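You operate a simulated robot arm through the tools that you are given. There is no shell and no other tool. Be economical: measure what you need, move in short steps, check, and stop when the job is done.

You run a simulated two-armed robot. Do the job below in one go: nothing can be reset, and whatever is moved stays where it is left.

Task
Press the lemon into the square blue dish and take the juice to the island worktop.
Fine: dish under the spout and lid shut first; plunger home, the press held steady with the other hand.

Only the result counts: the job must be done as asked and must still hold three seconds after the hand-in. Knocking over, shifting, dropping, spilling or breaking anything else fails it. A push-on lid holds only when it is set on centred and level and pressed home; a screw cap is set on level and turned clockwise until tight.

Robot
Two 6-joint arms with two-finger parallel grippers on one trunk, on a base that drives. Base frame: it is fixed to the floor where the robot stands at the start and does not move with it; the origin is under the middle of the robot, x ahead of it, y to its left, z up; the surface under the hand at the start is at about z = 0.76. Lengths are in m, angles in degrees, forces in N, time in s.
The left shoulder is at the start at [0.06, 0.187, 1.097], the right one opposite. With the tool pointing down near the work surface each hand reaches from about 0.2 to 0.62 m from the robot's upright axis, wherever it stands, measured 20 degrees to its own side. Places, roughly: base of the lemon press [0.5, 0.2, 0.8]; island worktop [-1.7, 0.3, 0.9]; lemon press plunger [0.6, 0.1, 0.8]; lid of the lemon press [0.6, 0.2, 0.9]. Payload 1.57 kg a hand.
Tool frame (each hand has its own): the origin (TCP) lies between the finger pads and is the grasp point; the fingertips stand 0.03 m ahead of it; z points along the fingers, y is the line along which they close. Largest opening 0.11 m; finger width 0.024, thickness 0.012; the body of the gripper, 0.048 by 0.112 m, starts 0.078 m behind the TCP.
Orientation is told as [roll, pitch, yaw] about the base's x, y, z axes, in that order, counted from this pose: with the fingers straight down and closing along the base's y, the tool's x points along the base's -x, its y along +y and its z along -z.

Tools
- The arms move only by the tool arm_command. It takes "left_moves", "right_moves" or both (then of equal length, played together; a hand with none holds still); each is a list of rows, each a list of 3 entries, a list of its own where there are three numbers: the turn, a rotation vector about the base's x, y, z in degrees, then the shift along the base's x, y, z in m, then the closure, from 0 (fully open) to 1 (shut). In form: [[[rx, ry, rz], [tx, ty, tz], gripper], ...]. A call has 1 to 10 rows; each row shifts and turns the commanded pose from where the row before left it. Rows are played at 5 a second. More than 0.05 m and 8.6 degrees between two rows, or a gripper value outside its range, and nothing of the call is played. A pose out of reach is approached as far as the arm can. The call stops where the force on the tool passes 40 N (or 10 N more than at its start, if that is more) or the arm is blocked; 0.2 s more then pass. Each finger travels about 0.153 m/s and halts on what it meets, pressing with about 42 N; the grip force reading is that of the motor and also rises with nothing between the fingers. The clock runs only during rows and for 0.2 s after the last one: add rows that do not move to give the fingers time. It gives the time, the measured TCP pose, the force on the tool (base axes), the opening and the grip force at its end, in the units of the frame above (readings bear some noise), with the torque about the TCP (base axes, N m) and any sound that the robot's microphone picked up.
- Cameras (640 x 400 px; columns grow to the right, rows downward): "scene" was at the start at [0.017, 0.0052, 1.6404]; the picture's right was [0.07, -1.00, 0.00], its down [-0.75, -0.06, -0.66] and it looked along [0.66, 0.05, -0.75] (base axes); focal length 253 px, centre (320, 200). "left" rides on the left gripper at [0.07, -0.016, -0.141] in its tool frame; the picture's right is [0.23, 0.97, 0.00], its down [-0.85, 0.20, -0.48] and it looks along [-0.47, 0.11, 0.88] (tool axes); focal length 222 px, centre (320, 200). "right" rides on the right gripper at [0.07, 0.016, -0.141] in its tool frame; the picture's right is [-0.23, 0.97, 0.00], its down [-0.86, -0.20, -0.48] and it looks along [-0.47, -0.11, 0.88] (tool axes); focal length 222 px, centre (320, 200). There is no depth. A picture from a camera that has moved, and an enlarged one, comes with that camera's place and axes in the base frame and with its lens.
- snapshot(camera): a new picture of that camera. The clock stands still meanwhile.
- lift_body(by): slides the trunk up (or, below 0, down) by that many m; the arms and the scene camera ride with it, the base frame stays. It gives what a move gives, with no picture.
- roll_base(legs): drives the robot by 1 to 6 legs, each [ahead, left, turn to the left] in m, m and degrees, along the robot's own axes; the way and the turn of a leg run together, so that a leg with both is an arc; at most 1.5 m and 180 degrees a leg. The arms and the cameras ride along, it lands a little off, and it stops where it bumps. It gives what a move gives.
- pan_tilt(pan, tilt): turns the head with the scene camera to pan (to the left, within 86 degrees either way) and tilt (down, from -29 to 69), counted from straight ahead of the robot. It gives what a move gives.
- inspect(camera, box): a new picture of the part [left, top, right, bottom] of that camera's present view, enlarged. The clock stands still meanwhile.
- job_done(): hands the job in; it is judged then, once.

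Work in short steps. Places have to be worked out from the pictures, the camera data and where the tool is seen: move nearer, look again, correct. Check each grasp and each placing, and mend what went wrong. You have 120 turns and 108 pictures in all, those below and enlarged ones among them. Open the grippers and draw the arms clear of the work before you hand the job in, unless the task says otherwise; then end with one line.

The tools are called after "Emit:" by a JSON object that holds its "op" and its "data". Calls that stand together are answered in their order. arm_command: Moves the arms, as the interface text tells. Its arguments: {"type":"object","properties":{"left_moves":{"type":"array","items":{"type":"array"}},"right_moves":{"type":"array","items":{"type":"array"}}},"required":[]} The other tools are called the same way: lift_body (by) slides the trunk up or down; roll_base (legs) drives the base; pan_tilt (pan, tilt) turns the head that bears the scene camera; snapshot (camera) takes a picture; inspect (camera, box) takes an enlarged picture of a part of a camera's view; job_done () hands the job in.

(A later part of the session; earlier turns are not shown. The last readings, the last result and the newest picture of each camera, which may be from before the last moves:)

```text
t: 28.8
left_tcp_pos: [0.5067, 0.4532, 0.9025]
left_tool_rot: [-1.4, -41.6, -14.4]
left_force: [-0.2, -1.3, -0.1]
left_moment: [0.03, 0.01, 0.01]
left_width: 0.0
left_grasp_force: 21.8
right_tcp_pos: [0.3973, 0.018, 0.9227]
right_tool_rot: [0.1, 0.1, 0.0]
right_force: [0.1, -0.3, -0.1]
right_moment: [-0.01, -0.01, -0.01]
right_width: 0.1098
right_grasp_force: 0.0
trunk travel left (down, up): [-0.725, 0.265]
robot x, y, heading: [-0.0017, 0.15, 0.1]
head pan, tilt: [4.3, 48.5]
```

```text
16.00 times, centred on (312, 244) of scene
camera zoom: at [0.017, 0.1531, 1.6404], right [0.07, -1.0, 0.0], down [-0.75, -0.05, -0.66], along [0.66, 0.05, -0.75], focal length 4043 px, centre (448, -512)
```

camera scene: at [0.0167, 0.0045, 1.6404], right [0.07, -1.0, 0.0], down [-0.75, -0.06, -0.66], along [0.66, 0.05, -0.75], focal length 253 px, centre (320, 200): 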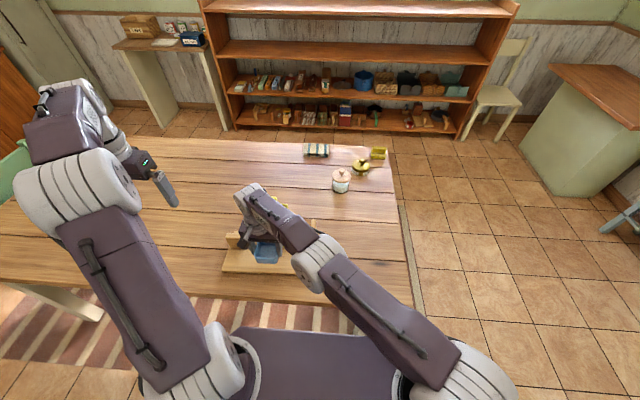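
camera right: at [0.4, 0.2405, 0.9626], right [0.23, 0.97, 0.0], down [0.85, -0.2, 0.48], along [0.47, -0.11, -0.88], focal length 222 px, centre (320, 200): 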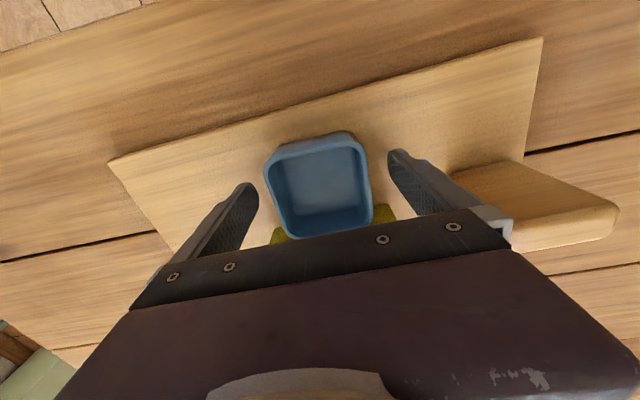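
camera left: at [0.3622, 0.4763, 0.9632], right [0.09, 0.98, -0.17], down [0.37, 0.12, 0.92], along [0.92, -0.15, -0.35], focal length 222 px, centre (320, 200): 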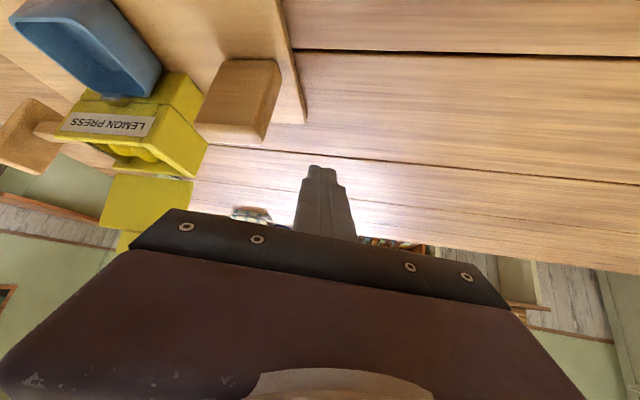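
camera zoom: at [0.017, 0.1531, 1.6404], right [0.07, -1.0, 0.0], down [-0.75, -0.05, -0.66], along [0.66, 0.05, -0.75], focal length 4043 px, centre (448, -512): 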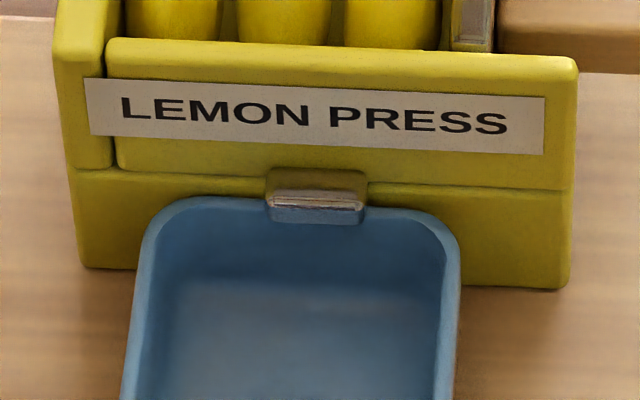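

To see whether the press itself moved, I retake the same zoom as before and compare the board against the plank seams.

Emit:
{"op": "inspect", "data": {"camera": "scene", "box": [240, 180, 400, 280]}}

Emit:
{"op": "inspect", "data": {"camera": "left", "box": [40, 50, 200, 150]}}

```text
4.00 times, centred on (320, 230) of scene
camera zoom: at [0.017, 0.1531, 1.6404], right [0.07, -1.0, 0.0], down [-0.75, -0.05, -0.66], along [0.66, 0.05, -0.75], focal length 1011 px, centre (320, 80)
```

zoom: 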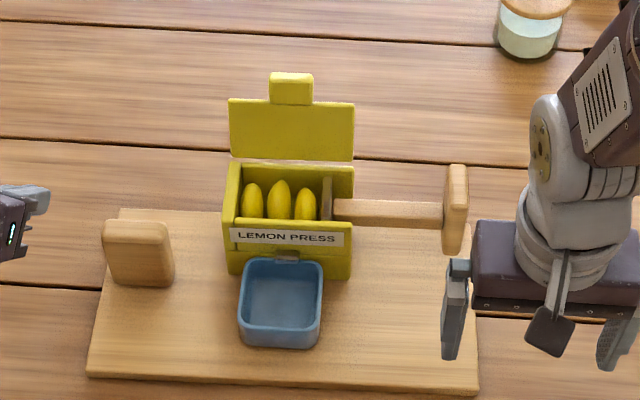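

```text
4.00 times, centred on (120, 100) of left
camera zoom: at [0.3622, 0.4763, 0.9632], right [0.09, 0.98, -0.17], down [0.37, 0.12, 0.92], along [0.92, -0.15, -0.35], focal length 888 px, centre (1120, 600)
```

zoom: 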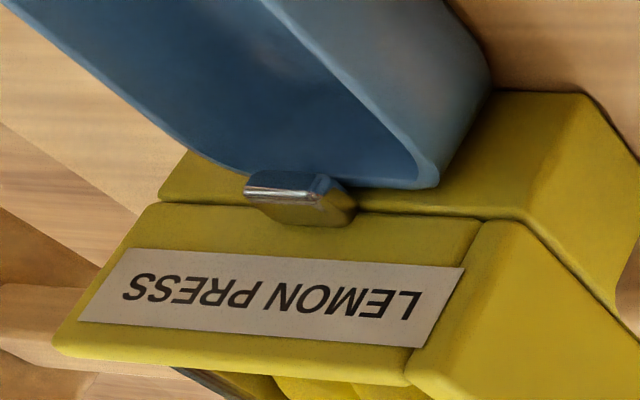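

The dish now sits against the press with the spout overhanging its inside (press moved only ~2 mm). Next the lid: its plate top is near (0.613, z 0.933), leaning back. I raise the left hand and bring its closed, forward-tilted fingers above and behind the lid at y≈0.26, beside the tab.

Emit:
{"op": "arm_command", "data": {"left_moves": [[[0, 0, 5], [0, 0, 0.04], 1], [[0, 0, 5], [0, 0, 0.04], 1], [[0, 0, 4.4], [0, 0, 0.04], 1], [[0, 0, 0], [0, 0, 0.04], 1], [[0, 0, 0], [0.0256, -0.0386, 0], 1], [[0, 0, 0], [0.0256, -0.0386, 0], 1], [[0, 0, 0], [0.0256, -0.0386, 0], 1], [[0, 0, 0], [0.0256, -0.0386, 0], 1], [[0, 0, 0], [0.0256, -0.0386, 0], 1], [[0, 0, 0], [0, 0, 0], 1]]}}

Emit:
{"op": "snapshot", "data": {"camera": "scene"}}

Emit:
{"op": "snapshot", "data": {"camera": "left"}}

```text
t: 31.0
left_tcp_pos: [0.6348, 0.2602, 1.0622]
left_tool_rot: [-1.5, -41.5, 0.1]
left_force: [-0.2, 0.8, -0.6]
left_moment: [0.01, -0.04, -0.01]
left_width: 0.0
left_grasp_force: 21.4
left hand out of reach, approached as far as the arm can: row 8
right_tcp_pos: [0.3964, 0.0204, 0.9238]
right_tool_rot: [-0.1, 0.0, -0.1]
right_force: [0.8, 0.4, -0.2]
right_moment: [-0.01, -0.01, 0.0]
right_width: 0.11
right_grasp_force: 0.1
trunk travel left (down, up): [-0.725, 0.265]
robot x, y, heading: [0.0011, 0.1487, 0.0]
head pan, tilt: [4.3, 48.5]
```

```text
71 pictures are left
camera scene: at [0.0162, 0.1557, 1.6404], right [0.07, -1.0, 0.0], down [-0.75, -0.06, -0.66], along [0.66, 0.05, -0.75], focal length 253 px, centre (320, 200)
```

scene: 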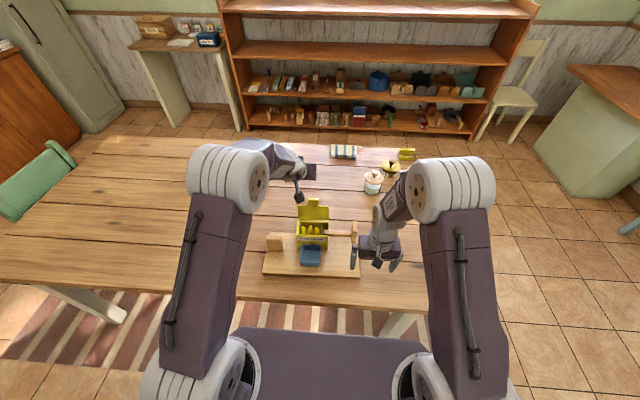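

```text
70 pictures are left
camera left: at [0.4879, 0.2477, 1.1223], right [-0.15, 0.97, -0.17], down [0.33, 0.21, 0.92], along [0.93, 0.09, -0.35], focal length 222 px, centre (320, 200)
```

left: 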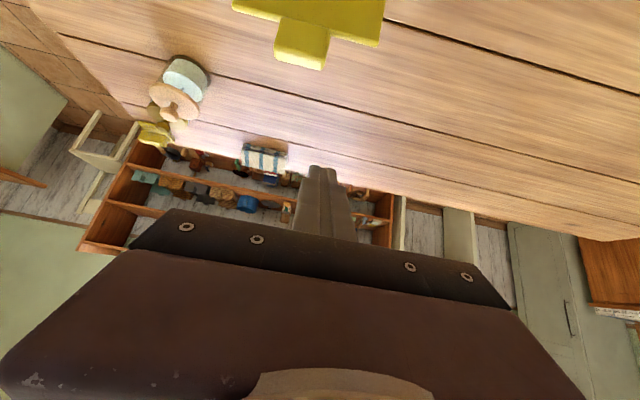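

Tab top at (0.626, 0.225, 0.96), plate right edge y≈0.285: as estimated. Descending behind the plate at y≈0.267.

Emit:
{"op": "arm_command", "data": {"left_moves": [[[0, 0, 0], [0.01, 0.007, -0.02], 1], [[0, 0, 0], [0, 0, -0.035], 1], [[0, 0, 0], [0, 0, -0.035], 1], [[0, 0, 0], [0, 0, -0.028], 1], [[0, 0, 0], [0, 0, 0], 1]]}}

Emit:
{"op": "snapshot", "data": {"camera": "left"}}

Emit:
{"op": "inspect", "data": {"camera": "scene", "box": [240, 160, 400, 260]}}

```text
t: 32.2
left_tcp_pos: [0.6434, 0.2666, 0.9449]
left_tool_rot: [-1.5, -41.5, 0.1]
left_force: [-0.1, 0.0, 1.0]
left_moment: [0.01, 0.01, 0.02]
left_width: 0.0002
left_grasp_force: 21.6
right_tcp_pos: [0.3976, 0.0188, 0.9236]
right_tool_rot: [0.0, 0.0, -0.2]
right_force: [0.0, -0.6, 0.2]
right_moment: [0.01, -0.02, -0.02]
right_width: 0.1102
right_grasp_force: 0.0
trunk travel left (down, up): [-0.725, 0.265]
robot x, y, heading: [0.002, 0.1475, -0.1]
head pan, tilt: [4.3, 48.5]
```

```text
69 pictures are left
camera left: at [0.4976, 0.2542, 1.0049], right [-0.15, 0.97, -0.17], down [0.33, 0.21, 0.92], along [0.93, 0.09, -0.35], focal length 222 px, centre (320, 200)
```

left: 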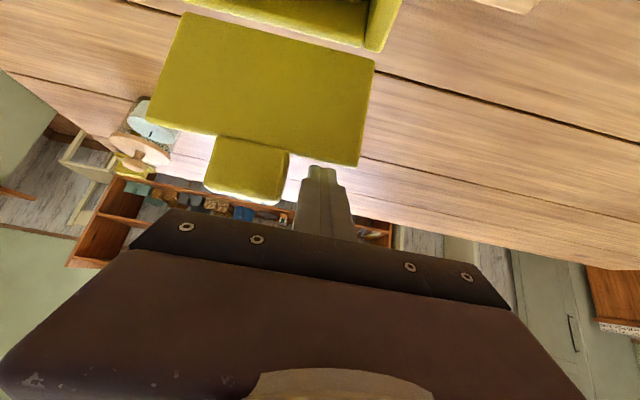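

```text
4.00 times, centred on (320, 210) of scene
camera zoom: at [0.0164, 0.1546, 1.6404], right [0.07, -1.0, 0.0], down [-0.75, -0.06, -0.66], along [0.66, 0.05, -0.75], focal length 1011 px, centre (320, 160)
```

zoom: 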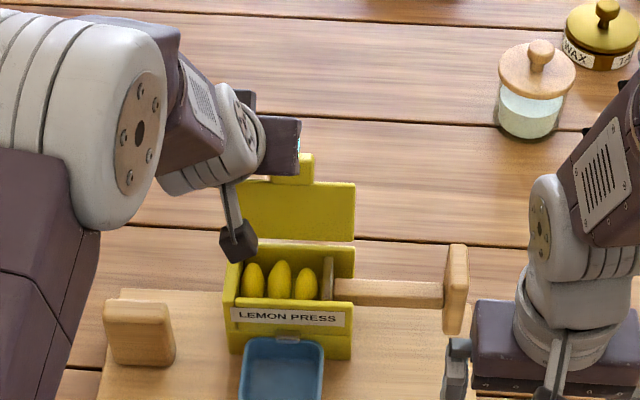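

Fingertips are behind the plate's corner. Going 15 mm lower, then pulling toward me gently.

Emit:
{"op": "arm_command", "data": {"left_moves": [[[0, 0, 0], [0, 0, -0.015], 1], [[0, 0, 0], [-0.012, 0, 0], 1], [[0, 0, 0], [-0.012, 0, 0], 1], [[0, 0, 0], [-0.012, 0, 0], 1], [[0, 0, 0], [-0.012, 0, 0], 1]]}}

Emit:
{"op": "snapshot", "data": {"camera": "left"}}

```text
t: 33.4
left_tcp_pos: [0.5955, 0.2664, 0.9307]
left_tool_rot: [-1.5, -41.5, 0.1]
left_force: [0.5, -1.5, 0.0]
left_moment: [0.0, 0.0, -0.02]
left_width: 0.0
left_grasp_force: 21.3
right_tcp_pos: [0.3972, 0.0192, 0.9229]
right_tool_rot: [0.0, 0.0, 0.0]
right_force: [-0.3, 0.6, 0.0]
right_moment: [0.01, -0.01, 0.0]
right_width: 0.1099
right_grasp_force: 0.1
trunk travel left (down, up): [-0.725, 0.265]
robot x, y, heading: [0.0017, 0.1495, -0.1]
head pan, tilt: [4.3, 48.5]
```

```text
67 pictures are left
camera left: at [0.4498, 0.2533, 0.9899], right [-0.16, 0.97, -0.17], down [0.33, 0.21, 0.92], along [0.93, 0.09, -0.35], focal length 222 px, centre (320, 200)
```

left: 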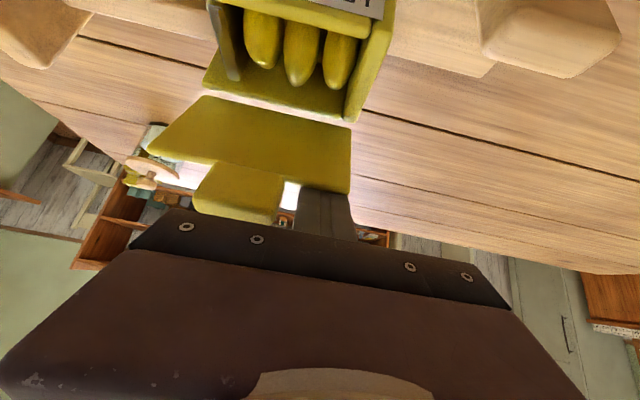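

The finger is engaged behind the plate. Continue pulling.

Emit:
{"op": "arm_command", "data": {"left_moves": [[[0, 0, 0], [-0.012, 0, 0], 1], [[0, 0, 0], [-0.012, 0, 0], 1], [[0, 0, 0], [-0.012, 0, 0], 1]]}}

Emit:
{"op": "snapshot", "data": {"camera": "left"}}

Emit:
{"op": "inspect", "data": {"camera": "scene", "box": [240, 160, 400, 260]}}

```text
t: 34.2
left_tcp_pos: [0.561, 0.2675, 0.9298]
left_tool_rot: [-1.6, -41.5, 0.1]
left_force: [0.0, -0.3, 0.3]
left_moment: [0.02, -0.03, 0.01]
left_width: 0.0
left_grasp_force: 21.7
right_tcp_pos: [0.3969, 0.0194, 0.9232]
right_tool_rot: [-0.1, 0.1, -0.1]
right_force: [-0.3, 0.7, 0.0]
right_moment: [-0.03, -0.02, 0.01]
right_width: 0.1103
right_grasp_force: 0.0
trunk travel left (down, up): [-0.725, 0.265]
robot x, y, heading: [-0.0031, 0.1473, -0.1]
head pan, tilt: [4.3, 48.5]
```

```text
66 pictures are left
camera left: at [0.4145, 0.2536, 0.9897], right [-0.15, 0.97, -0.17], down [0.33, 0.21, 0.92], along [0.93, 0.09, -0.35], focal length 222 px, centre (320, 200)
```

left: 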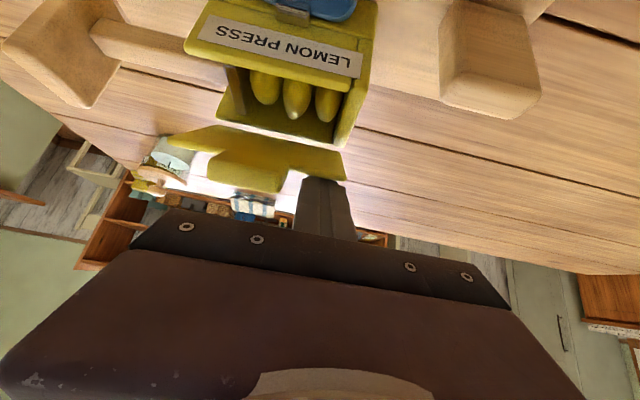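

```text
4.00 times, centred on (320, 210) of scene
camera zoom: at [0.0172, 0.1546, 1.6404], right [0.07, -1.0, 0.0], down [-0.75, -0.06, -0.66], along [0.66, 0.05, -0.75], focal length 1011 px, centre (320, 160)
```

zoom: 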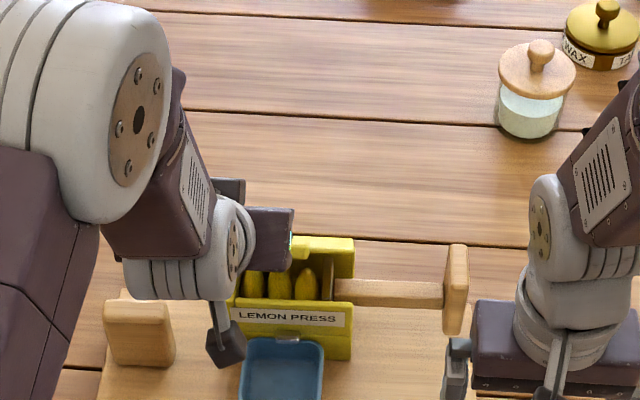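

The lid is past vertical and tilting over the box. Continue toward me and slightly down.

Emit:
{"op": "arm_command", "data": {"left_moves": [[[0, 0, 0], [-0.012, 0, -0.003], 1], [[0, 0, 0], [-0.012, 0, -0.005], 1], [[0, 0, 0], [0, 0, 0], 1]]}}

Emit:
{"op": "snapshot", "data": {"camera": "left"}}

Emit:
{"op": "inspect", "data": {"camera": "scene", "box": [240, 160, 400, 260]}}

```text
t: 35.0
left_tcp_pos: [0.5371, 0.2661, 0.9226]
left_tool_rot: [-1.5, -41.5, 0.0]
left_force: [-0.6, 0.3, 0.3]
left_moment: [0.02, 0.03, -0.03]
left_width: 0.0
left_grasp_force: 21.1
right_tcp_pos: [0.3976, 0.0204, 0.9218]
right_tool_rot: [0.0, 0.0, -0.1]
right_force: [0.4, 1.0, -0.7]
right_moment: [0.01, -0.01, 0.01]
right_width: 0.1097
right_grasp_force: 0.0
trunk travel left (down, up): [-0.725, 0.265]
robot x, y, heading: [0.0003, 0.1506, 0.2]
head pan, tilt: [4.3, 48.5]
```

```text
64 pictures are left
camera left: at [0.3904, 0.2535, 0.9818], right [-0.16, 0.97, -0.17], down [0.33, 0.21, 0.92], along [0.93, 0.09, -0.35], focal length 222 px, centre (320, 200)
```

left: 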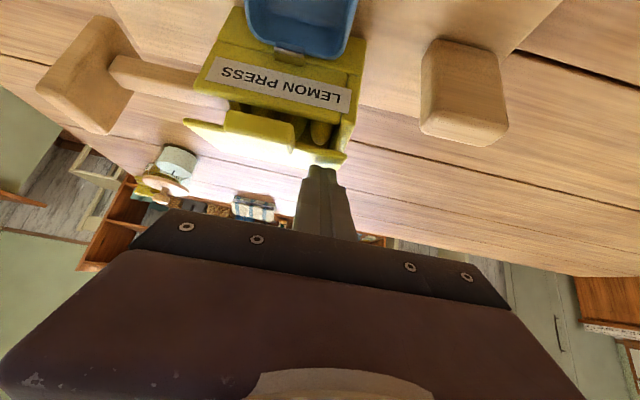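

```text
4.00 times, centred on (320, 210) of scene
camera zoom: at [0.0173, 0.1546, 1.6404], right [0.07, -1.0, 0.0], down [-0.75, -0.06, -0.66], along [0.66, 0.05, -0.75], focal length 1011 px, centre (320, 160)
```

zoom: 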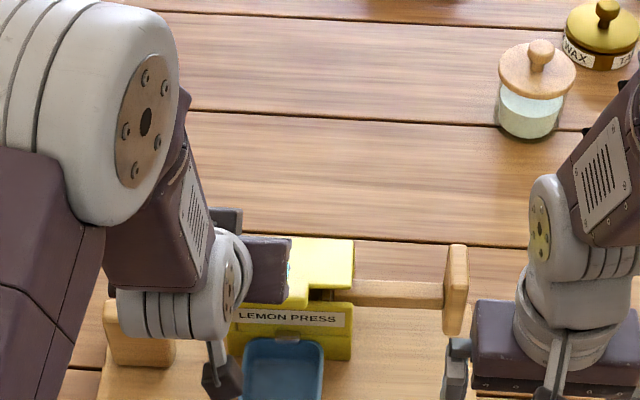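

Lid is nearly shut with the fingertips on top. Pressing down until firm contact.

Emit:
{"op": "arm_command", "data": {"left_moves": [[[0, 0, 0], [-0.008, 0, -0.008], 1], [[0, 0, 0], [0, 0, -0.006], 1], [[0, 0, 0], [0, 0, -0.004], 1]]}}

Emit:
{"op": "snapshot", "data": {"camera": "left"}}

```text
t: 35.8
left_tcp_pos: [0.529, 0.2668, 0.9073]
left_tool_rot: [-1.5, -42.0, 0.1]
left_force: [-1.5, 1.5, 18.9]
left_moment: [0.02, -0.18, -0.21]
left_width: 0.0001
left_grasp_force: 21.3
right_tcp_pos: [0.3954, 0.019, 0.9237]
right_tool_rot: [0.1, -0.1, 0.0]
right_force: [0.7, 0.6, -0.6]
right_moment: [0.0, 0.01, 0.02]
right_width: 0.1101
right_grasp_force: 0.0
trunk travel left (down, up): [-0.725, 0.265]
robot x, y, heading: [0.0005, 0.1481, 0.2]
head pan, tilt: [4.3, 48.5]
```

```text
62 pictures are left
camera left: at [0.3822, 0.2537, 0.9661], right [-0.15, 0.97, -0.17], down [0.32, 0.21, 0.92], along [0.94, 0.09, -0.34], focal length 222 px, centre (320, 200)
```

left: 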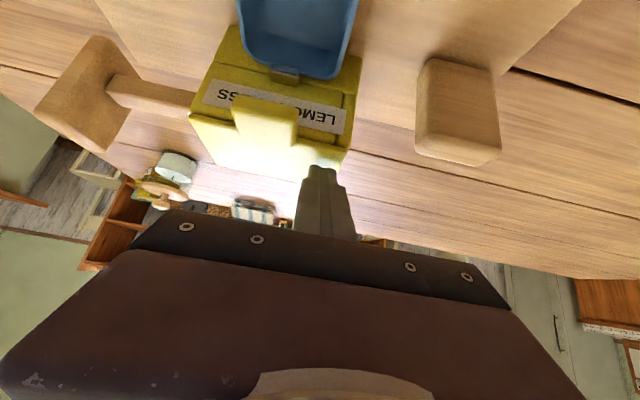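

Lid firmly shut (19 N reaction). Now the left hand rises, turns vertical again and moves above the wooden block at about (0.513, 0.361).

Emit:
{"op": "arm_command", "data": {"left_moves": [[[0, 0, 0], [0, 0, 0.03], 1], [[0, 8.4, 0], [0, 0, 0.04], 1], [[0, 8.4, 0], [0, 0, 0.04], 1], [[0, 8.4, 0], [-0.005, 0.03, 0], 1], [[0, 8.4, 0], [-0.005, 0.034, 0], 0.5], [[1.5, 8.4, 0], [-0.006, 0.03, 0], 0.1], [[0, 0, 0], [0, 0, -0.03], 0.1]]}}

Emit:
{"op": "snapshot", "data": {"camera": "left"}}

Emit:
{"op": "inspect", "data": {"camera": "scene", "box": [240, 170, 400, 270]}}

```text
t: 37.4
left_tcp_pos: [0.5129, 0.363, 0.9859]
left_tool_rot: [0.1, 0.5, 0.0]
left_force: [-0.5, -0.5, -0.5]
left_moment: [-0.01, 0.0, 0.0]
left_width: 0.0989
left_grasp_force: 0.0
left hand out of reach, approached as far as the arm can: row 3
right_tcp_pos: [0.3972, 0.0194, 0.9235]
right_tool_rot: [0.0, 0.0, 0.0]
right_force: [0.6, -0.8, 0.6]
right_moment: [-0.01, 0.02, 0.0]
right_width: 0.1098
right_grasp_force: 0.0
trunk travel left (down, up): [-0.725, 0.265]
robot x, y, heading: [0.0044, 0.1499, -0.0]
head pan, tilt: [4.3, 48.5]
```

```text
61 pictures are left
camera left: at [0.4453, 0.3452, 1.1261], right [-0.23, 0.97, 0.0], down [0.86, 0.2, 0.47], along [0.46, 0.11, -0.88], focal length 222 px, centre (320, 200)
```

left: 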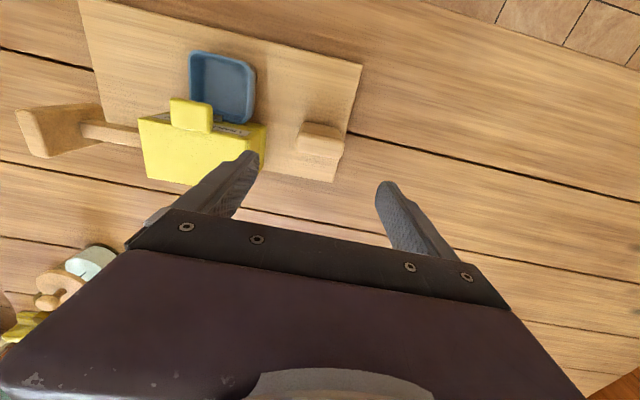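

```text
4.00 times, centred on (320, 220) of scene
camera zoom: at [0.0175, 0.1549, 1.6404], right [0.07, -1.0, 0.0], down [-0.75, -0.06, -0.66], along [0.66, 0.05, -0.75], focal length 1011 px, centre (320, 120)
```

zoom: 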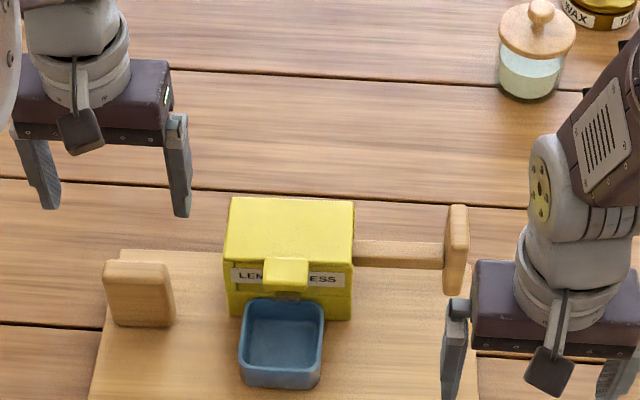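

Lid is flat shut. Zooming on the block to centre the grasp.

Emit:
{"op": "inspect", "data": {"camera": "left", "box": [270, 100, 366, 160]}}

```text
6.67 times, centred on (318, 130) of left
camera zoom: at [0.4453, 0.3452, 1.1261], right [-0.23, 0.97, 0.0], down [0.86, 0.2, 0.47], along [0.46, 0.11, -0.88], focal length 1481 px, centre (333, 667)
```

zoom: 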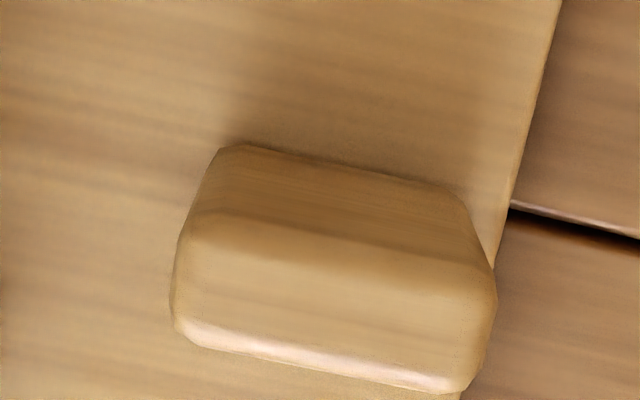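

Block centre (0.513, 0.362) is right under the hand. Descending and gripping it.

Emit:
{"op": "arm_command", "data": {"left_moves": [[[0, 0, 0], [0, 0, -0.04], 0.15], [[0, 0, 0], [0, 0, -0.04], 0.15], [[0, 0, 0], [0, 0, -0.035], 0.15], [[0, 0, 0], [0, 0, -0.03], 0.15], [[0, 0, 0], [0, 0, 0], 0.35], [[0, 0, 0], [0, 0, 0], 0.6], [[0, 0, 0], [0, 0, 0], 0.7], [[0, 0, 0], [0, 0, 0], 0.7]]}}

Emit:
{"op": "inspect", "data": {"camera": "scene", "box": [240, 170, 400, 270]}}

```text
t: 39.2
left_tcp_pos: [0.5132, 0.3632, 0.8397]
left_tool_rot: [0.1, 0.5, 0.1]
left_force: [1.3, 0.2, 0.1]
left_moment: [0.16, -0.3, 0.35]
left_width: 0.0602
left_grasp_force: 42.1
right_tcp_pos: [0.3981, 0.0198, 0.9224]
right_tool_rot: [-0.1, 0.0, -0.1]
right_force: [0.9, 0.2, -0.3]
right_moment: [0.01, -0.02, -0.01]
right_width: 0.1101
right_grasp_force: 0.0
trunk travel left (down, up): [-0.725, 0.265]
robot x, y, heading: [0.0013, 0.1496, -0.1]
head pan, tilt: [4.3, 48.5]
```

```text
4.00 times, centred on (320, 220) of scene
camera zoom: at [0.018, 0.155, 1.6404], right [0.07, -1.0, 0.0], down [-0.75, -0.06, -0.66], along [0.66, 0.05, -0.75], focal length 1011 px, centre (320, 120)
```

zoom: 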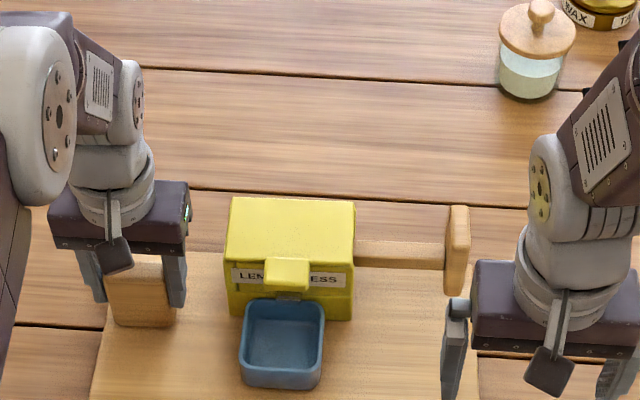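

Block is held. Now the right hand: close it and move to the right of the plunger handle (≈(0.556, 0.07)), checking position first.

Emit:
{"op": "arm_command", "data": {"right_moves": [[[0, 0, 0], [0.01, -0.04, 0.01], 0.5], [[0, 0, 0], [0.035, -0.02, 0], 1], [[0, 0, 0], [0.04, 0, 0], 1], [[0, 0, 0], [0.04, 0, 0], 1], [[0, 0, 0], [0.033, 0, 0], 1], [[0, 0, 0], [0, 0, 0], 1]]}}

Emit:
{"op": "snapshot", "data": {"camera": "right"}}

Emit:
{"op": "inspect", "data": {"camera": "scene", "box": [280, 170, 440, 270]}}

```text
t: 40.6
left_tcp_pos: [0.5136, 0.3613, 0.8392]
left_tool_rot: [0.2, 0.5, 0.0]
left_force: [1.2, 0.8, -0.8]
left_moment: [-0.07, 0.24, 0.35]
left_width: 0.0599
left_grasp_force: 41.9
right_tcp_pos: [0.5555, -0.0397, 0.9317]
right_tool_rot: [0.0, 0.1, 0.0]
right_force: [0.6, 0.7, -0.2]
right_moment: [0.01, -0.02, 0.0]
right_width: 0.0001
right_grasp_force: 21.6
trunk travel left (down, up): [-0.725, 0.265]
robot x, y, heading: [-0.0002, 0.1525, -0.1]
head pan, tilt: [4.3, 48.5]
```

```text
57 pictures are left
camera right: at [0.4856, -0.0242, 1.0723], right [0.23, 0.97, 0.0], down [0.86, -0.2, 0.48], along [0.46, -0.11, -0.88], focal length 222 px, centre (320, 200)
```

right: 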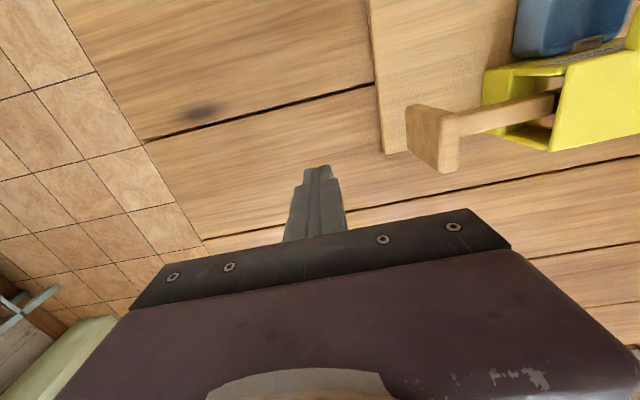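

```text
4.00 times, centred on (360, 220) of scene
camera zoom: at [0.0177, 0.1549, 1.6404], right [0.07, -1.0, 0.0], down [-0.75, -0.06, -0.66], along [0.66, 0.05, -0.75], focal length 1011 px, centre (160, 120)
```

zoom: 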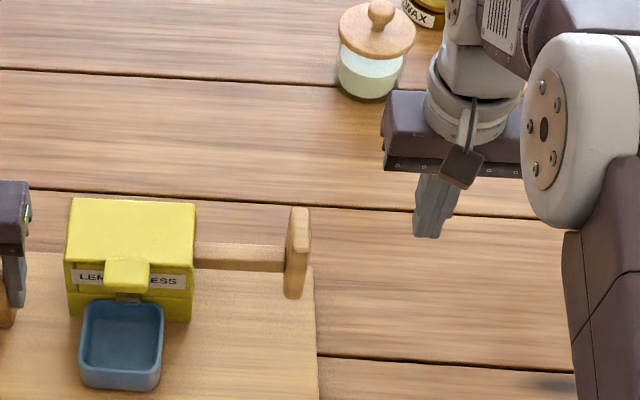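

Handle centre x≈0.555, outer face y≈0.062. Lowering beside it and approaching.

Emit:
{"op": "arm_command", "data": {"right_moves": [[[0, 0, 0], [0, 0, -0.045], 1], [[0, 0, 0], [0, 0, -0.048], 1], [[0, 0, 0], [0, 0.04, 0], 1], [[0, 0, 0], [0, 0.035, 0], 1], [[0, 0, 0], [0, 0.012, 0], 1]]}}

Emit:
{"op": "inspect", "data": {"camera": "scene", "box": [280, 170, 440, 270]}}

```text
t: 41.8
left_tcp_pos: [0.5127, 0.3621, 0.8392]
left_tool_rot: [0.1, 0.5, -0.1]
left_force: [0.1, 6.5, 0.6]
left_moment: [-0.43, 0.34, 0.22]
left_width: 0.06
left_grasp_force: 42.4
right_tcp_pos: [0.5551, 0.0476, 0.8375]
right_tool_rot: [-0.1, 0.1, -0.1]
right_force: [-0.1, -4.0, 0.7]
right_moment: [0.24, -0.01, 0.09]
right_width: 0.0001
right_grasp_force: 21.8
trunk travel left (down, up): [-0.725, 0.265]
robot x, y, heading: [0.0005, 0.1464, -0.1]
head pan, tilt: [4.3, 48.5]
```

```text
4.00 times, centred on (360, 220) of scene
camera zoom: at [0.0179, 0.1549, 1.6404], right [0.07, -1.0, 0.0], down [-0.75, -0.06, -0.66], along [0.66, 0.05, -0.75], focal length 1011 px, centre (160, 120)
```

zoom: 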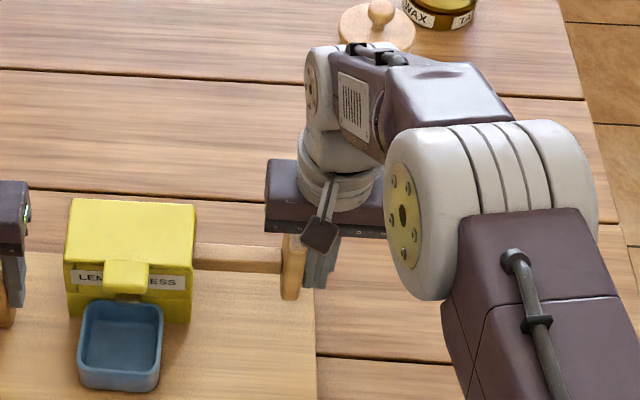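

Contact with the handle (4 N) and the left hand is reacting. Pushing the plunger in slowly.

Emit:
{"op": "arm_command", "data": {"right_moves": [[[0, 0, 0], [0, 0.006, 0], 1], [[0, 0, 0], [0, 0.006, 0], 1], [[0, 0, 0], [0, 0.006, 0], 1], [[0, 0, 0], [0, 0.006, 0], 1]]}}

Emit:
{"op": "inspect", "data": {"camera": "scene", "box": [280, 170, 440, 270]}}

```text
t: 42.8
left_tcp_pos: [0.5139, 0.3614, 0.8384]
left_tool_rot: [0.1, 0.5, 0.0]
left_force: [0.6, 3.8, 0.6]
left_moment: [0.44, 0.01, 0.48]
left_width: 0.0598
left_grasp_force: 42.0
right_tcp_pos: [0.5557, 0.0725, 0.8391]
right_tool_rot: [0.0, 0.1, -0.2]
right_force: [-1.0, -4.2, -0.6]
right_moment: [0.09, -0.06, 0.07]
right_width: 0.0
right_grasp_force: 20.8
trunk travel left (down, up): [-0.725, 0.265]
robot x, y, heading: [0.0011, 0.1505, -0.0]
head pan, tilt: [4.3, 48.5]
```

```text
4.00 times, centred on (360, 220) of scene
camera zoom: at [0.0181, 0.1552, 1.6404], right [0.07, -1.0, 0.0], down [-0.75, -0.06, -0.66], along [0.66, 0.05, -0.75], focal length 1011 px, centre (160, 120)
```

zoom: 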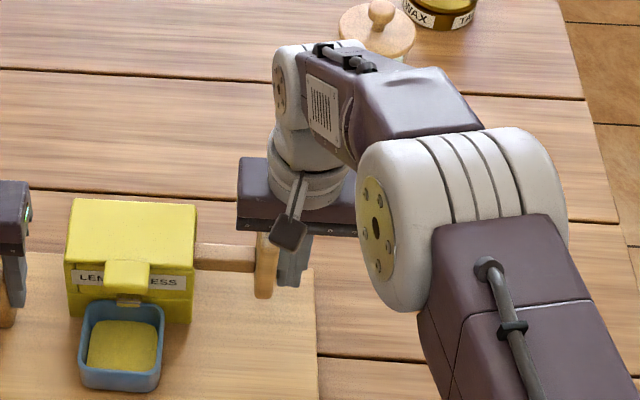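

Juice is running into the dish. Continue pushing.

Emit:
{"op": "arm_command", "data": {"right_moves": [[[0, 0, 0], [0, 0.006, 0], 1], [[0, 0, 0], [0, 0.006, 0], 1], [[0, 0, 0], [0, 0.006, 0], 1], [[0, 0, 0], [0, 0.006, 0], 1]]}}

Emit:
{"op": "inspect", "data": {"camera": "scene", "box": [280, 170, 440, 270]}}

```text
t: 43.8
left_tcp_pos: [0.5135, 0.3605, 0.84]
left_tool_rot: [0.1, 0.6, -0.1]
left_force: [1.9, 3.5, -0.8]
left_moment: [0.45, 0.04, 0.47]
left_width: 0.0598
left_grasp_force: 42.3
right_tcp_pos: [0.5555, 0.0951, 0.8396]
right_tool_rot: [0.0, 0.0, -0.1]
right_force: [-2.0, -3.4, -1.7]
right_moment: [0.07, 0.0, 0.05]
right_width: 0.0001
right_grasp_force: 21.4
trunk travel left (down, up): [-0.725, 0.265]
robot x, y, heading: [-0.0002, 0.1512, -0.0]
head pan, tilt: [4.3, 48.5]
```

```text
4.00 times, centred on (360, 220) of scene
camera zoom: at [0.0181, 0.1552, 1.6404], right [0.07, -1.0, 0.0], down [-0.75, -0.06, -0.66], along [0.66, 0.05, -0.75], focal length 1011 px, centre (160, 120)
```

zoom: 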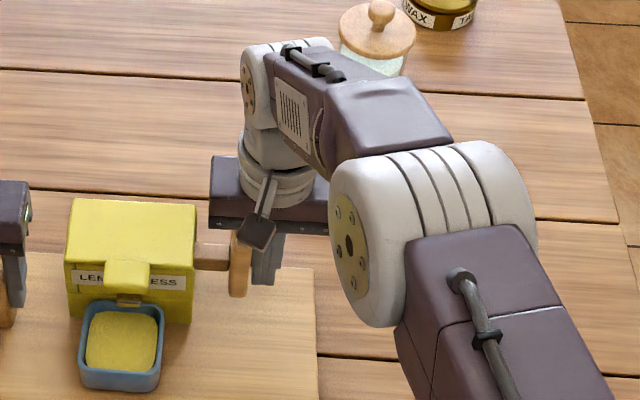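

Filling well. Continue toward home.

Emit:
{"op": "arm_command", "data": {"right_moves": [[[0, 0, 0], [0, 0.006, 0], 1], [[0, 0, 0], [0, 0.006, 0], 1], [[0, 0, 0], [0, 0.006, 0], 1], [[0, 0, 0], [0, 0.004, 0], 1]]}}

Emit:
{"op": "inspect", "data": {"camera": "scene", "box": [280, 170, 440, 270]}}

```text
t: 44.5
left_tcp_pos: [0.5125, 0.3644, 0.8397]
left_tool_rot: [0.2, 0.5, 0.3]
left_force: [-0.5, 11.2, 0.5]
left_moment: [-1.21, -0.28, 0.22]
left_width: 0.0601
left_grasp_force: 41.6
right_tcp_pos: [0.5554, 0.1035, 0.8374]
right_tool_rot: [-0.5, 0.0, -0.2]
right_force: [0.8, -11.3, 1.7]
right_moment: [0.65, 0.04, 0.12]
right_width: 0.0
right_grasp_force: 21.6
trunk travel left (down, up): [-0.725, 0.265]
robot x, y, heading: [-0.0007, 0.1474, -0.2]
head pan, tilt: [4.3, 48.5]
stopped in row 3 (right hand): the force on the tool passed its limit at 44 N (the readings are from after the stop); the commanded pose is now the measured one
```

```text
4.00 times, centred on (360, 220) of scene
camera zoom: at [0.0173, 0.1549, 1.6404], right [0.07, -1.0, 0.0], down [-0.75, -0.06, -0.66], along [0.66, 0.05, -0.75], focal length 1011 px, centre (160, 120)
```

zoom: 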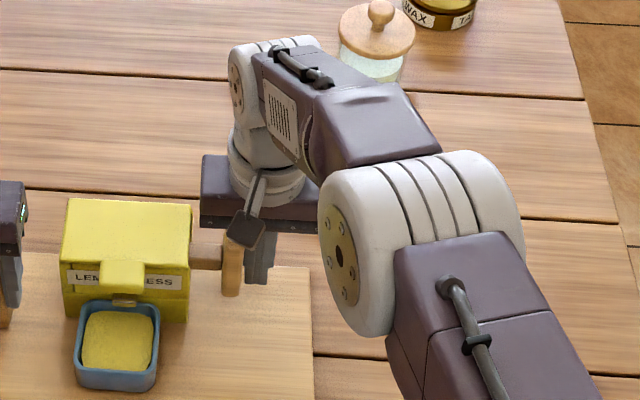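

A hard 44 N stop: likely the plunger is home. One more gentle test push to confirm it's a rigid stop.

Emit:
{"op": "arm_command", "data": {"right_moves": [[[0, 0, 0], [0, 0.001, 0], 1], [[0, 0, 0], [0, 0.001, 0], 1]], "left_moves": [[[0, 0, 0], [0, -0.001, 0], 0.7], [[0, 0, 0], [0, -0.001, 0], 0.7]]}}

Emit:
{"op": "snapshot", "data": {"camera": "right"}}

```text
t: 45.1
left_tcp_pos: [0.5118, 0.3654, 0.8394]
left_tool_rot: [0.3, 0.5, 0.1]
left_force: [-2.1, 41.7, 0.5]
left_moment: [-2.0, -0.25, 0.78]
left_width: 0.06
left_grasp_force: 41.7
right_tcp_pos: [0.5554, 0.1042, 0.8386]
right_tool_rot: [-0.6, 0.2, -0.2]
right_force: [1.7, -38.6, 2.7]
right_moment: [2.25, 0.1, 0.49]
right_width: 0.0003
right_grasp_force: 21.2
trunk travel left (down, up): [-0.725, 0.265]
robot x, y, heading: [0.0005, 0.1484, -0.2]
head pan, tilt: [4.3, 48.5]
```

```text
51 pictures are left
camera right: at [0.486, 0.1223, 0.9794], right [0.23, 0.97, -0.01], down [0.86, -0.2, 0.48], along [0.46, -0.12, -0.88], focal length 222 px, centre (320, 200)
```

right: 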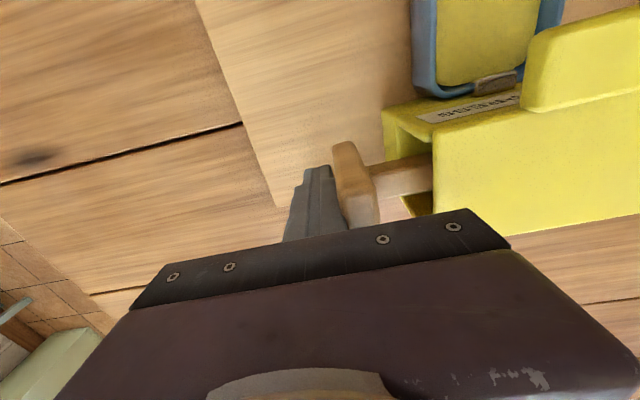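

Rigid stop at ~40 N on both hands: plunger is home. Backing the right hand off; the left hand eases the press back those few mm.

Emit:
{"op": "arm_command", "data": {"right_moves": [[[0, 0, 0], [0, -0.002, 0], 1], [[0, 0, 0], [0, -0.01, 0], 1], [[0, 0, 0], [0, -0.03, 0], 1], [[0, 0, 0], [0, -0.04, 0], 1], [[0, 0, 0], [0, -0.03, 0.04], 1], [[0, 0, 0], [-0.03, 0, 0.03], 1]]}}

Emit:
{"op": "inspect", "data": {"camera": "scene", "box": [240, 170, 400, 270]}}

```text
t: 46.5
left_tcp_pos: [0.5127, 0.3626, 0.8399]
left_tool_rot: [0.2, 0.5, 0.3]
left_force: [-1.1, 0.6, -0.5]
left_moment: [-1.35, 0.06, 0.16]
left_width: 0.0597
left_grasp_force: 41.6
right_tcp_pos: [0.525, -0.0046, 0.9098]
right_tool_rot: [-0.4, 0.1, -0.1]
right_force: [0.1, -0.5, -0.2]
right_moment: [0.0, -0.02, 0.02]
right_width: 0.0
right_grasp_force: 21.2
trunk travel left (down, up): [-0.725, 0.265]
robot x, y, heading: [-0.0005, 0.1477, 0.1]
head pan, tilt: [4.3, 48.5]
```

```text
4.00 times, centred on (320, 220) of scene
camera zoom: at [0.0158, 0.1556, 1.6403], right [0.07, -1.0, 0.0], down [-0.75, -0.06, -0.66], along [0.66, 0.05, -0.75], focal length 1011 px, centre (320, 120)
```

zoom: 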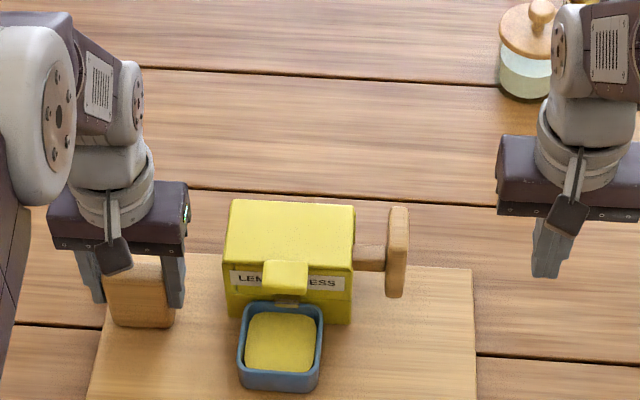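

Everything holds: lid shut, plunger in, dish full. Releasing the block with the left hand and withdrawing it upward and outward.

Emit:
{"op": "arm_command", "data": {"left_moves": [[[0, 0, 0], [0, 0, 0], 0.3], [[0, 0, 0], [0, 0, 0], 0.3], [[0, 0, 0], [0, 0, 0.03], 0.3], [[0, 0, 0], [0, 0, 0.04], 0.3], [[0, 0, 0], [-0.01, 0.01, 0.04], 0.3], [[0, 0, 0], [-0.02, 0.03, 0.03], 0.3], [[0, 0, 0], [-0.02, 0.03, 0.03], 0.3], [[0, 0, 0], [-0.02, 0.03, 0.03], 0.3], [[0, 0, 0], [-0.02, 0.0, 0.03], 0.3], [[0, 0, 0], [-0.02, 0.0, 0.03], 0.3]], "right_moves": [[[0, 0, 0], [-0.03, 0, 0.01], 1], [[0, 0, 0], [-0.03, 0, 0.01], 0.5], [[0, 0, 0], [-0.03, 0.02, 0], 0], [[0, 0, 0], [0, 0.04, 0], 0], [[0, 0, 0], [0, 0.04, 0], 0], [[0, 0, 0], [0.0, 0.04, 0], 0], [[0, 0, 0], [0.015, 0.04, 0], 0], [[0, 0, 0], [0.015, 0.045, 0], 0], [[0, 0, 0], [0.01, 0, 0], 0], [[0, 0, 0], [0, 0, 0], 0]]}}

Emit:
{"op": "snapshot", "data": {"camera": "right"}}

```text
t: 48.7
left_tcp_pos: [0.4003, 0.4609, 1.1011]
left_tool_rot: [0.2, 0.5, 0.1]
left_force: [-0.2, -0.3, -0.2]
left_moment: [-0.02, -0.02, 0.0]
left_width: 0.077
left_grasp_force: 0.0
right_tcp_pos: [0.4747, 0.2193, 0.9312]
right_tool_rot: [-0.3, 0.0, -0.2]
right_force: [-0.8, 0.0, 1.0]
right_moment: [0.01, 0.02, -0.04]
right_width: 0.11
right_grasp_force: 0.1
trunk travel left (down, up): [-0.725, 0.265]
robot x, y, heading: [0.0014, 0.1496, -0.2]
head pan, tilt: [4.3, 48.5]
```

```text
49 pictures are left
camera right: at [0.4051, 0.2366, 1.0705], right [0.23, 0.97, -0.01], down [0.85, -0.2, 0.48], along [0.47, -0.12, -0.88], focal length 222 px, centre (320, 200)
```

right: 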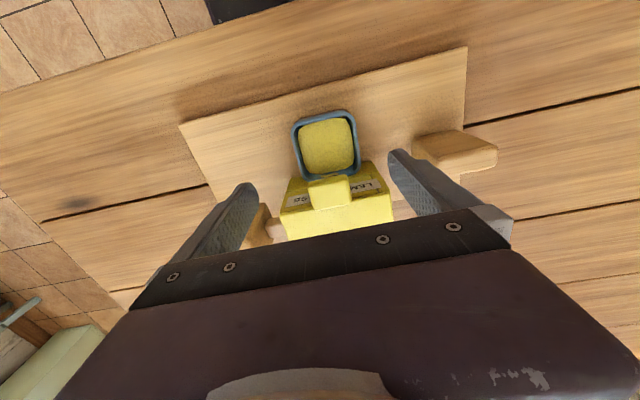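

Dish centre at (0.473, 0.225). Shift +5 mm in y, descend around it.

Emit:
{"op": "arm_command", "data": {"right_moves": [[[0.3, 0, 0.2], [-0.001, 0.005, -0.03], 0], [[0, 0, 0], [0, 0, -0.035], 0], [[0, 0, 0], [0, 0, -0.03], 0], [[0, 0, 0], [0, 0, -0.014], 0], [[0, 0, 0], [0, 0, 0], 0]]}}

Emit:
{"op": "snapshot", "data": {"camera": "right"}}

```text
t: 49.9
left_tcp_pos: [0.4035, 0.4624, 1.0988]
left_tool_rot: [0.3, 0.6, 0.0]
left_force: [0.0, 1.4, -0.3]
left_moment: [0.01, -0.01, -0.03]
left_width: 0.0771
left_grasp_force: 0.0
right_tcp_pos: [0.4738, 0.2244, 0.8213]
right_tool_rot: [0.0, 0.2, -0.1]
right_force: [-0.2, -0.6, 0.5]
right_moment: [0.01, -0.03, 0.01]
right_width: 0.1097
right_grasp_force: 0.0
trunk travel left (down, up): [-0.725, 0.265]
robot x, y, heading: [-0.0004, 0.1473, 0.0]
head pan, tilt: [4.3, 48.5]
```

```text
48 pictures are left
camera right: at [0.4049, 0.241, 0.9609], right [0.23, 0.97, 0.0], down [0.86, -0.2, 0.48], along [0.47, -0.11, -0.88], focal length 222 px, centre (320, 200)
```

right: 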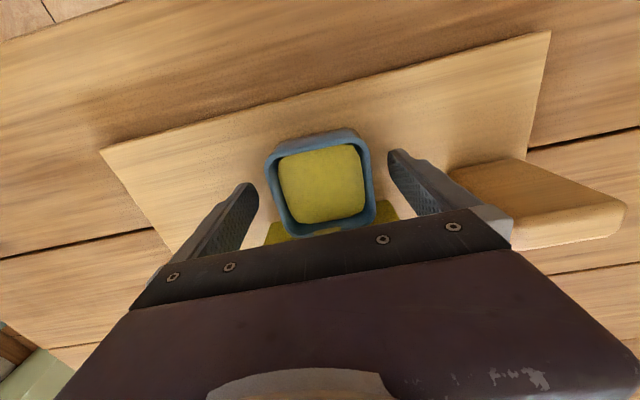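

Centred. Closing gently and sliding the dish back from under the spout.

Emit:
{"op": "arm_command", "data": {"right_moves": [[[0, 0, 0], [0, 0, 0], 0.15], [[0, 0, 0], [0, 0, 0], 0.28], [[0, 0, 0], [0, 0, 0], 0.36], [[0, 0, 0], [0, 0, 0], 0.6], [[0, 0, 0], [0, 0, 0], 0.6], [[0, 0, 0], [-0.003, 0, 0], 0.6], [[0, 0, 0], [-0.005, 0, 0], 0.6], [[0, 0, 0], [-0.007, 0, 0], 0.6], [[0, 0, 0], [-0.007, 0, 0], 0.6], [[0, 0, 0], [-0.004, 0, 0], 0.6]]}}

Emit:
{"op": "snapshot", "data": {"camera": "right"}}

Emit:
{"op": "inspect", "data": {"camera": "scene", "box": [240, 170, 400, 270]}}

```text
t: 52.1
left_tcp_pos: [0.402, 0.4614, 1.0994]
left_tool_rot: [0.2, 0.4, 0.2]
left_force: [-0.4, -0.7, 0.2]
left_moment: [-0.01, 0.0, 0.03]
left_width: 0.077
left_grasp_force: 0.1
right_tcp_pos: [0.4488, 0.2237, 0.8211]
right_tool_rot: [0.1, 0.0, 0.0]
right_force: [2.6, 0.2, 4.1]
right_moment: [-0.02, 0.05, -0.02]
right_width: 0.0738
right_grasp_force: 42.1
trunk travel left (down, up): [-0.725, 0.265]
robot x, y, heading: [0.0021, 0.1492, -0.1]
head pan, tilt: [4.3, 48.5]
```

```text
47 pictures are left
camera right: at [0.3786, 0.2404, 0.961], right [0.23, 0.97, 0.0], down [0.86, -0.2, 0.48], along [0.47, -0.11, -0.88], focal length 222 px, centre (320, 200)
```

right: 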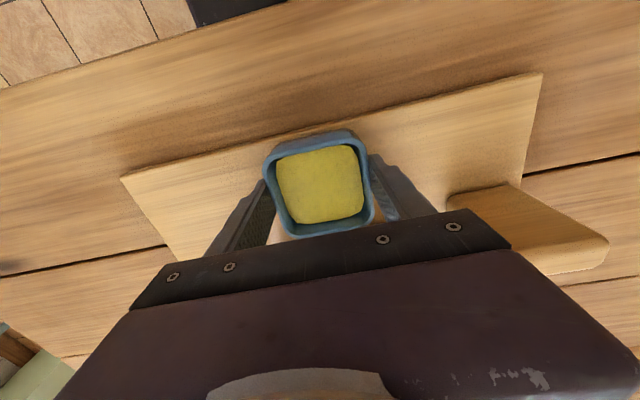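

```text
4.00 times, centred on (320, 220) of scene
camera zoom: at [0.017, 0.1546, 1.6404], right [0.07, -1.0, 0.0], down [-0.75, -0.05, -0.66], along [0.66, 0.05, -0.75], focal length 1011 px, centre (320, 120)
```

zoom: 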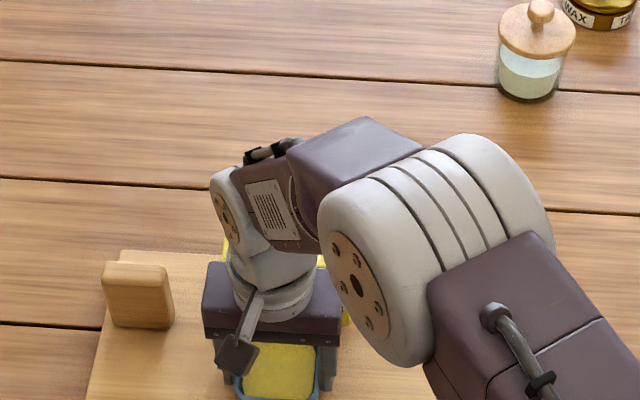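

Dish is free of the spout with the juice intact. Lifting slowly and level, drawing it in a bit.

Emit:
{"op": "arm_command", "data": {"right_moves": [[[0, 0, 0], [-0.002, 0, 0.005], 0.6], [[0, 0, 0], [-0.005, -0.002, 0.012], 0.6], [[0, 0, 0], [-0.008, -0.006, 0.02], 0.6], [[0, 0, 0], [-0.01, -0.01, 0.025], 0.6], [[0, 0, 0], [-0.01, -0.015, 0.028], 0.6], [[0, 0, 0], [-0.01, -0.02, 0.028], 0.6], [[0, 0, 0], [-0.01, -0.02, 0.028], 0.6], [[0, 0, 0], [-0.01, -0.02, 0.028], 0.6], [[0, 0, 0], [-0.008, -0.015, 0.02], 0.6], [[0, 0, 0], [-0.003, -0.006, 0.01], 0.6]]}}

Emit:
{"op": "snapshot", "data": {"camera": "right"}}

Emit:
{"op": "snapshot", "data": {"camera": "scene"}}

```text
t: 54.3
left_tcp_pos: [0.403, 0.4623, 1.1012]
left_tool_rot: [0.2, 0.5, 0.1]
left_force: [0.0, -0.4, 0.6]
left_moment: [0.03, -0.02, -0.03]
left_width: 0.0771
left_grasp_force: 0.0
right_tcp_pos: [0.3723, 0.111, 1.0245]
right_tool_rot: [0.0, 0.1, -0.1]
right_force: [0.2, -0.3, -1.4]
right_moment: [-0.02, -0.01, -0.01]
right_width: 0.074
right_grasp_force: 41.3
trunk travel left (down, up): [-0.725, 0.265]
robot x, y, heading: [-0.0001, 0.151, -0.3]
head pan, tilt: [4.3, 48.5]
```

```text
45 pictures are left
camera right: at [0.3023, 0.1263, 1.1652], right [0.23, 0.97, 0.0], down [0.86, -0.2, 0.48], along [0.46, -0.11, -0.88], focal length 222 px, centre (320, 200)
```

right: 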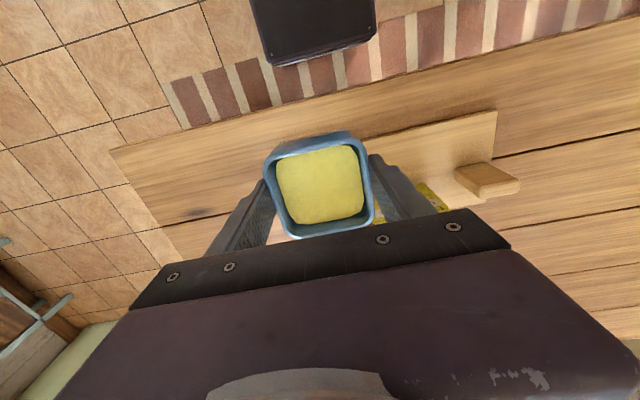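

```text
44 pictures are left
camera scene: at [0.017, 0.1546, 1.6404], right [0.07, -1.0, 0.0], down [-0.75, -0.05, -0.66], along [0.66, 0.05, -0.75], focal length 253 px, centre (320, 200)
```

scene: 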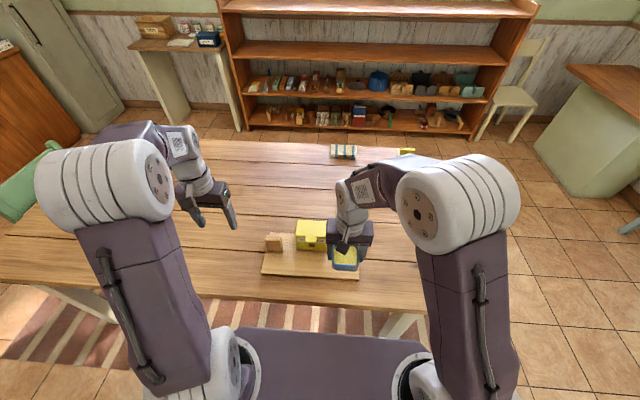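

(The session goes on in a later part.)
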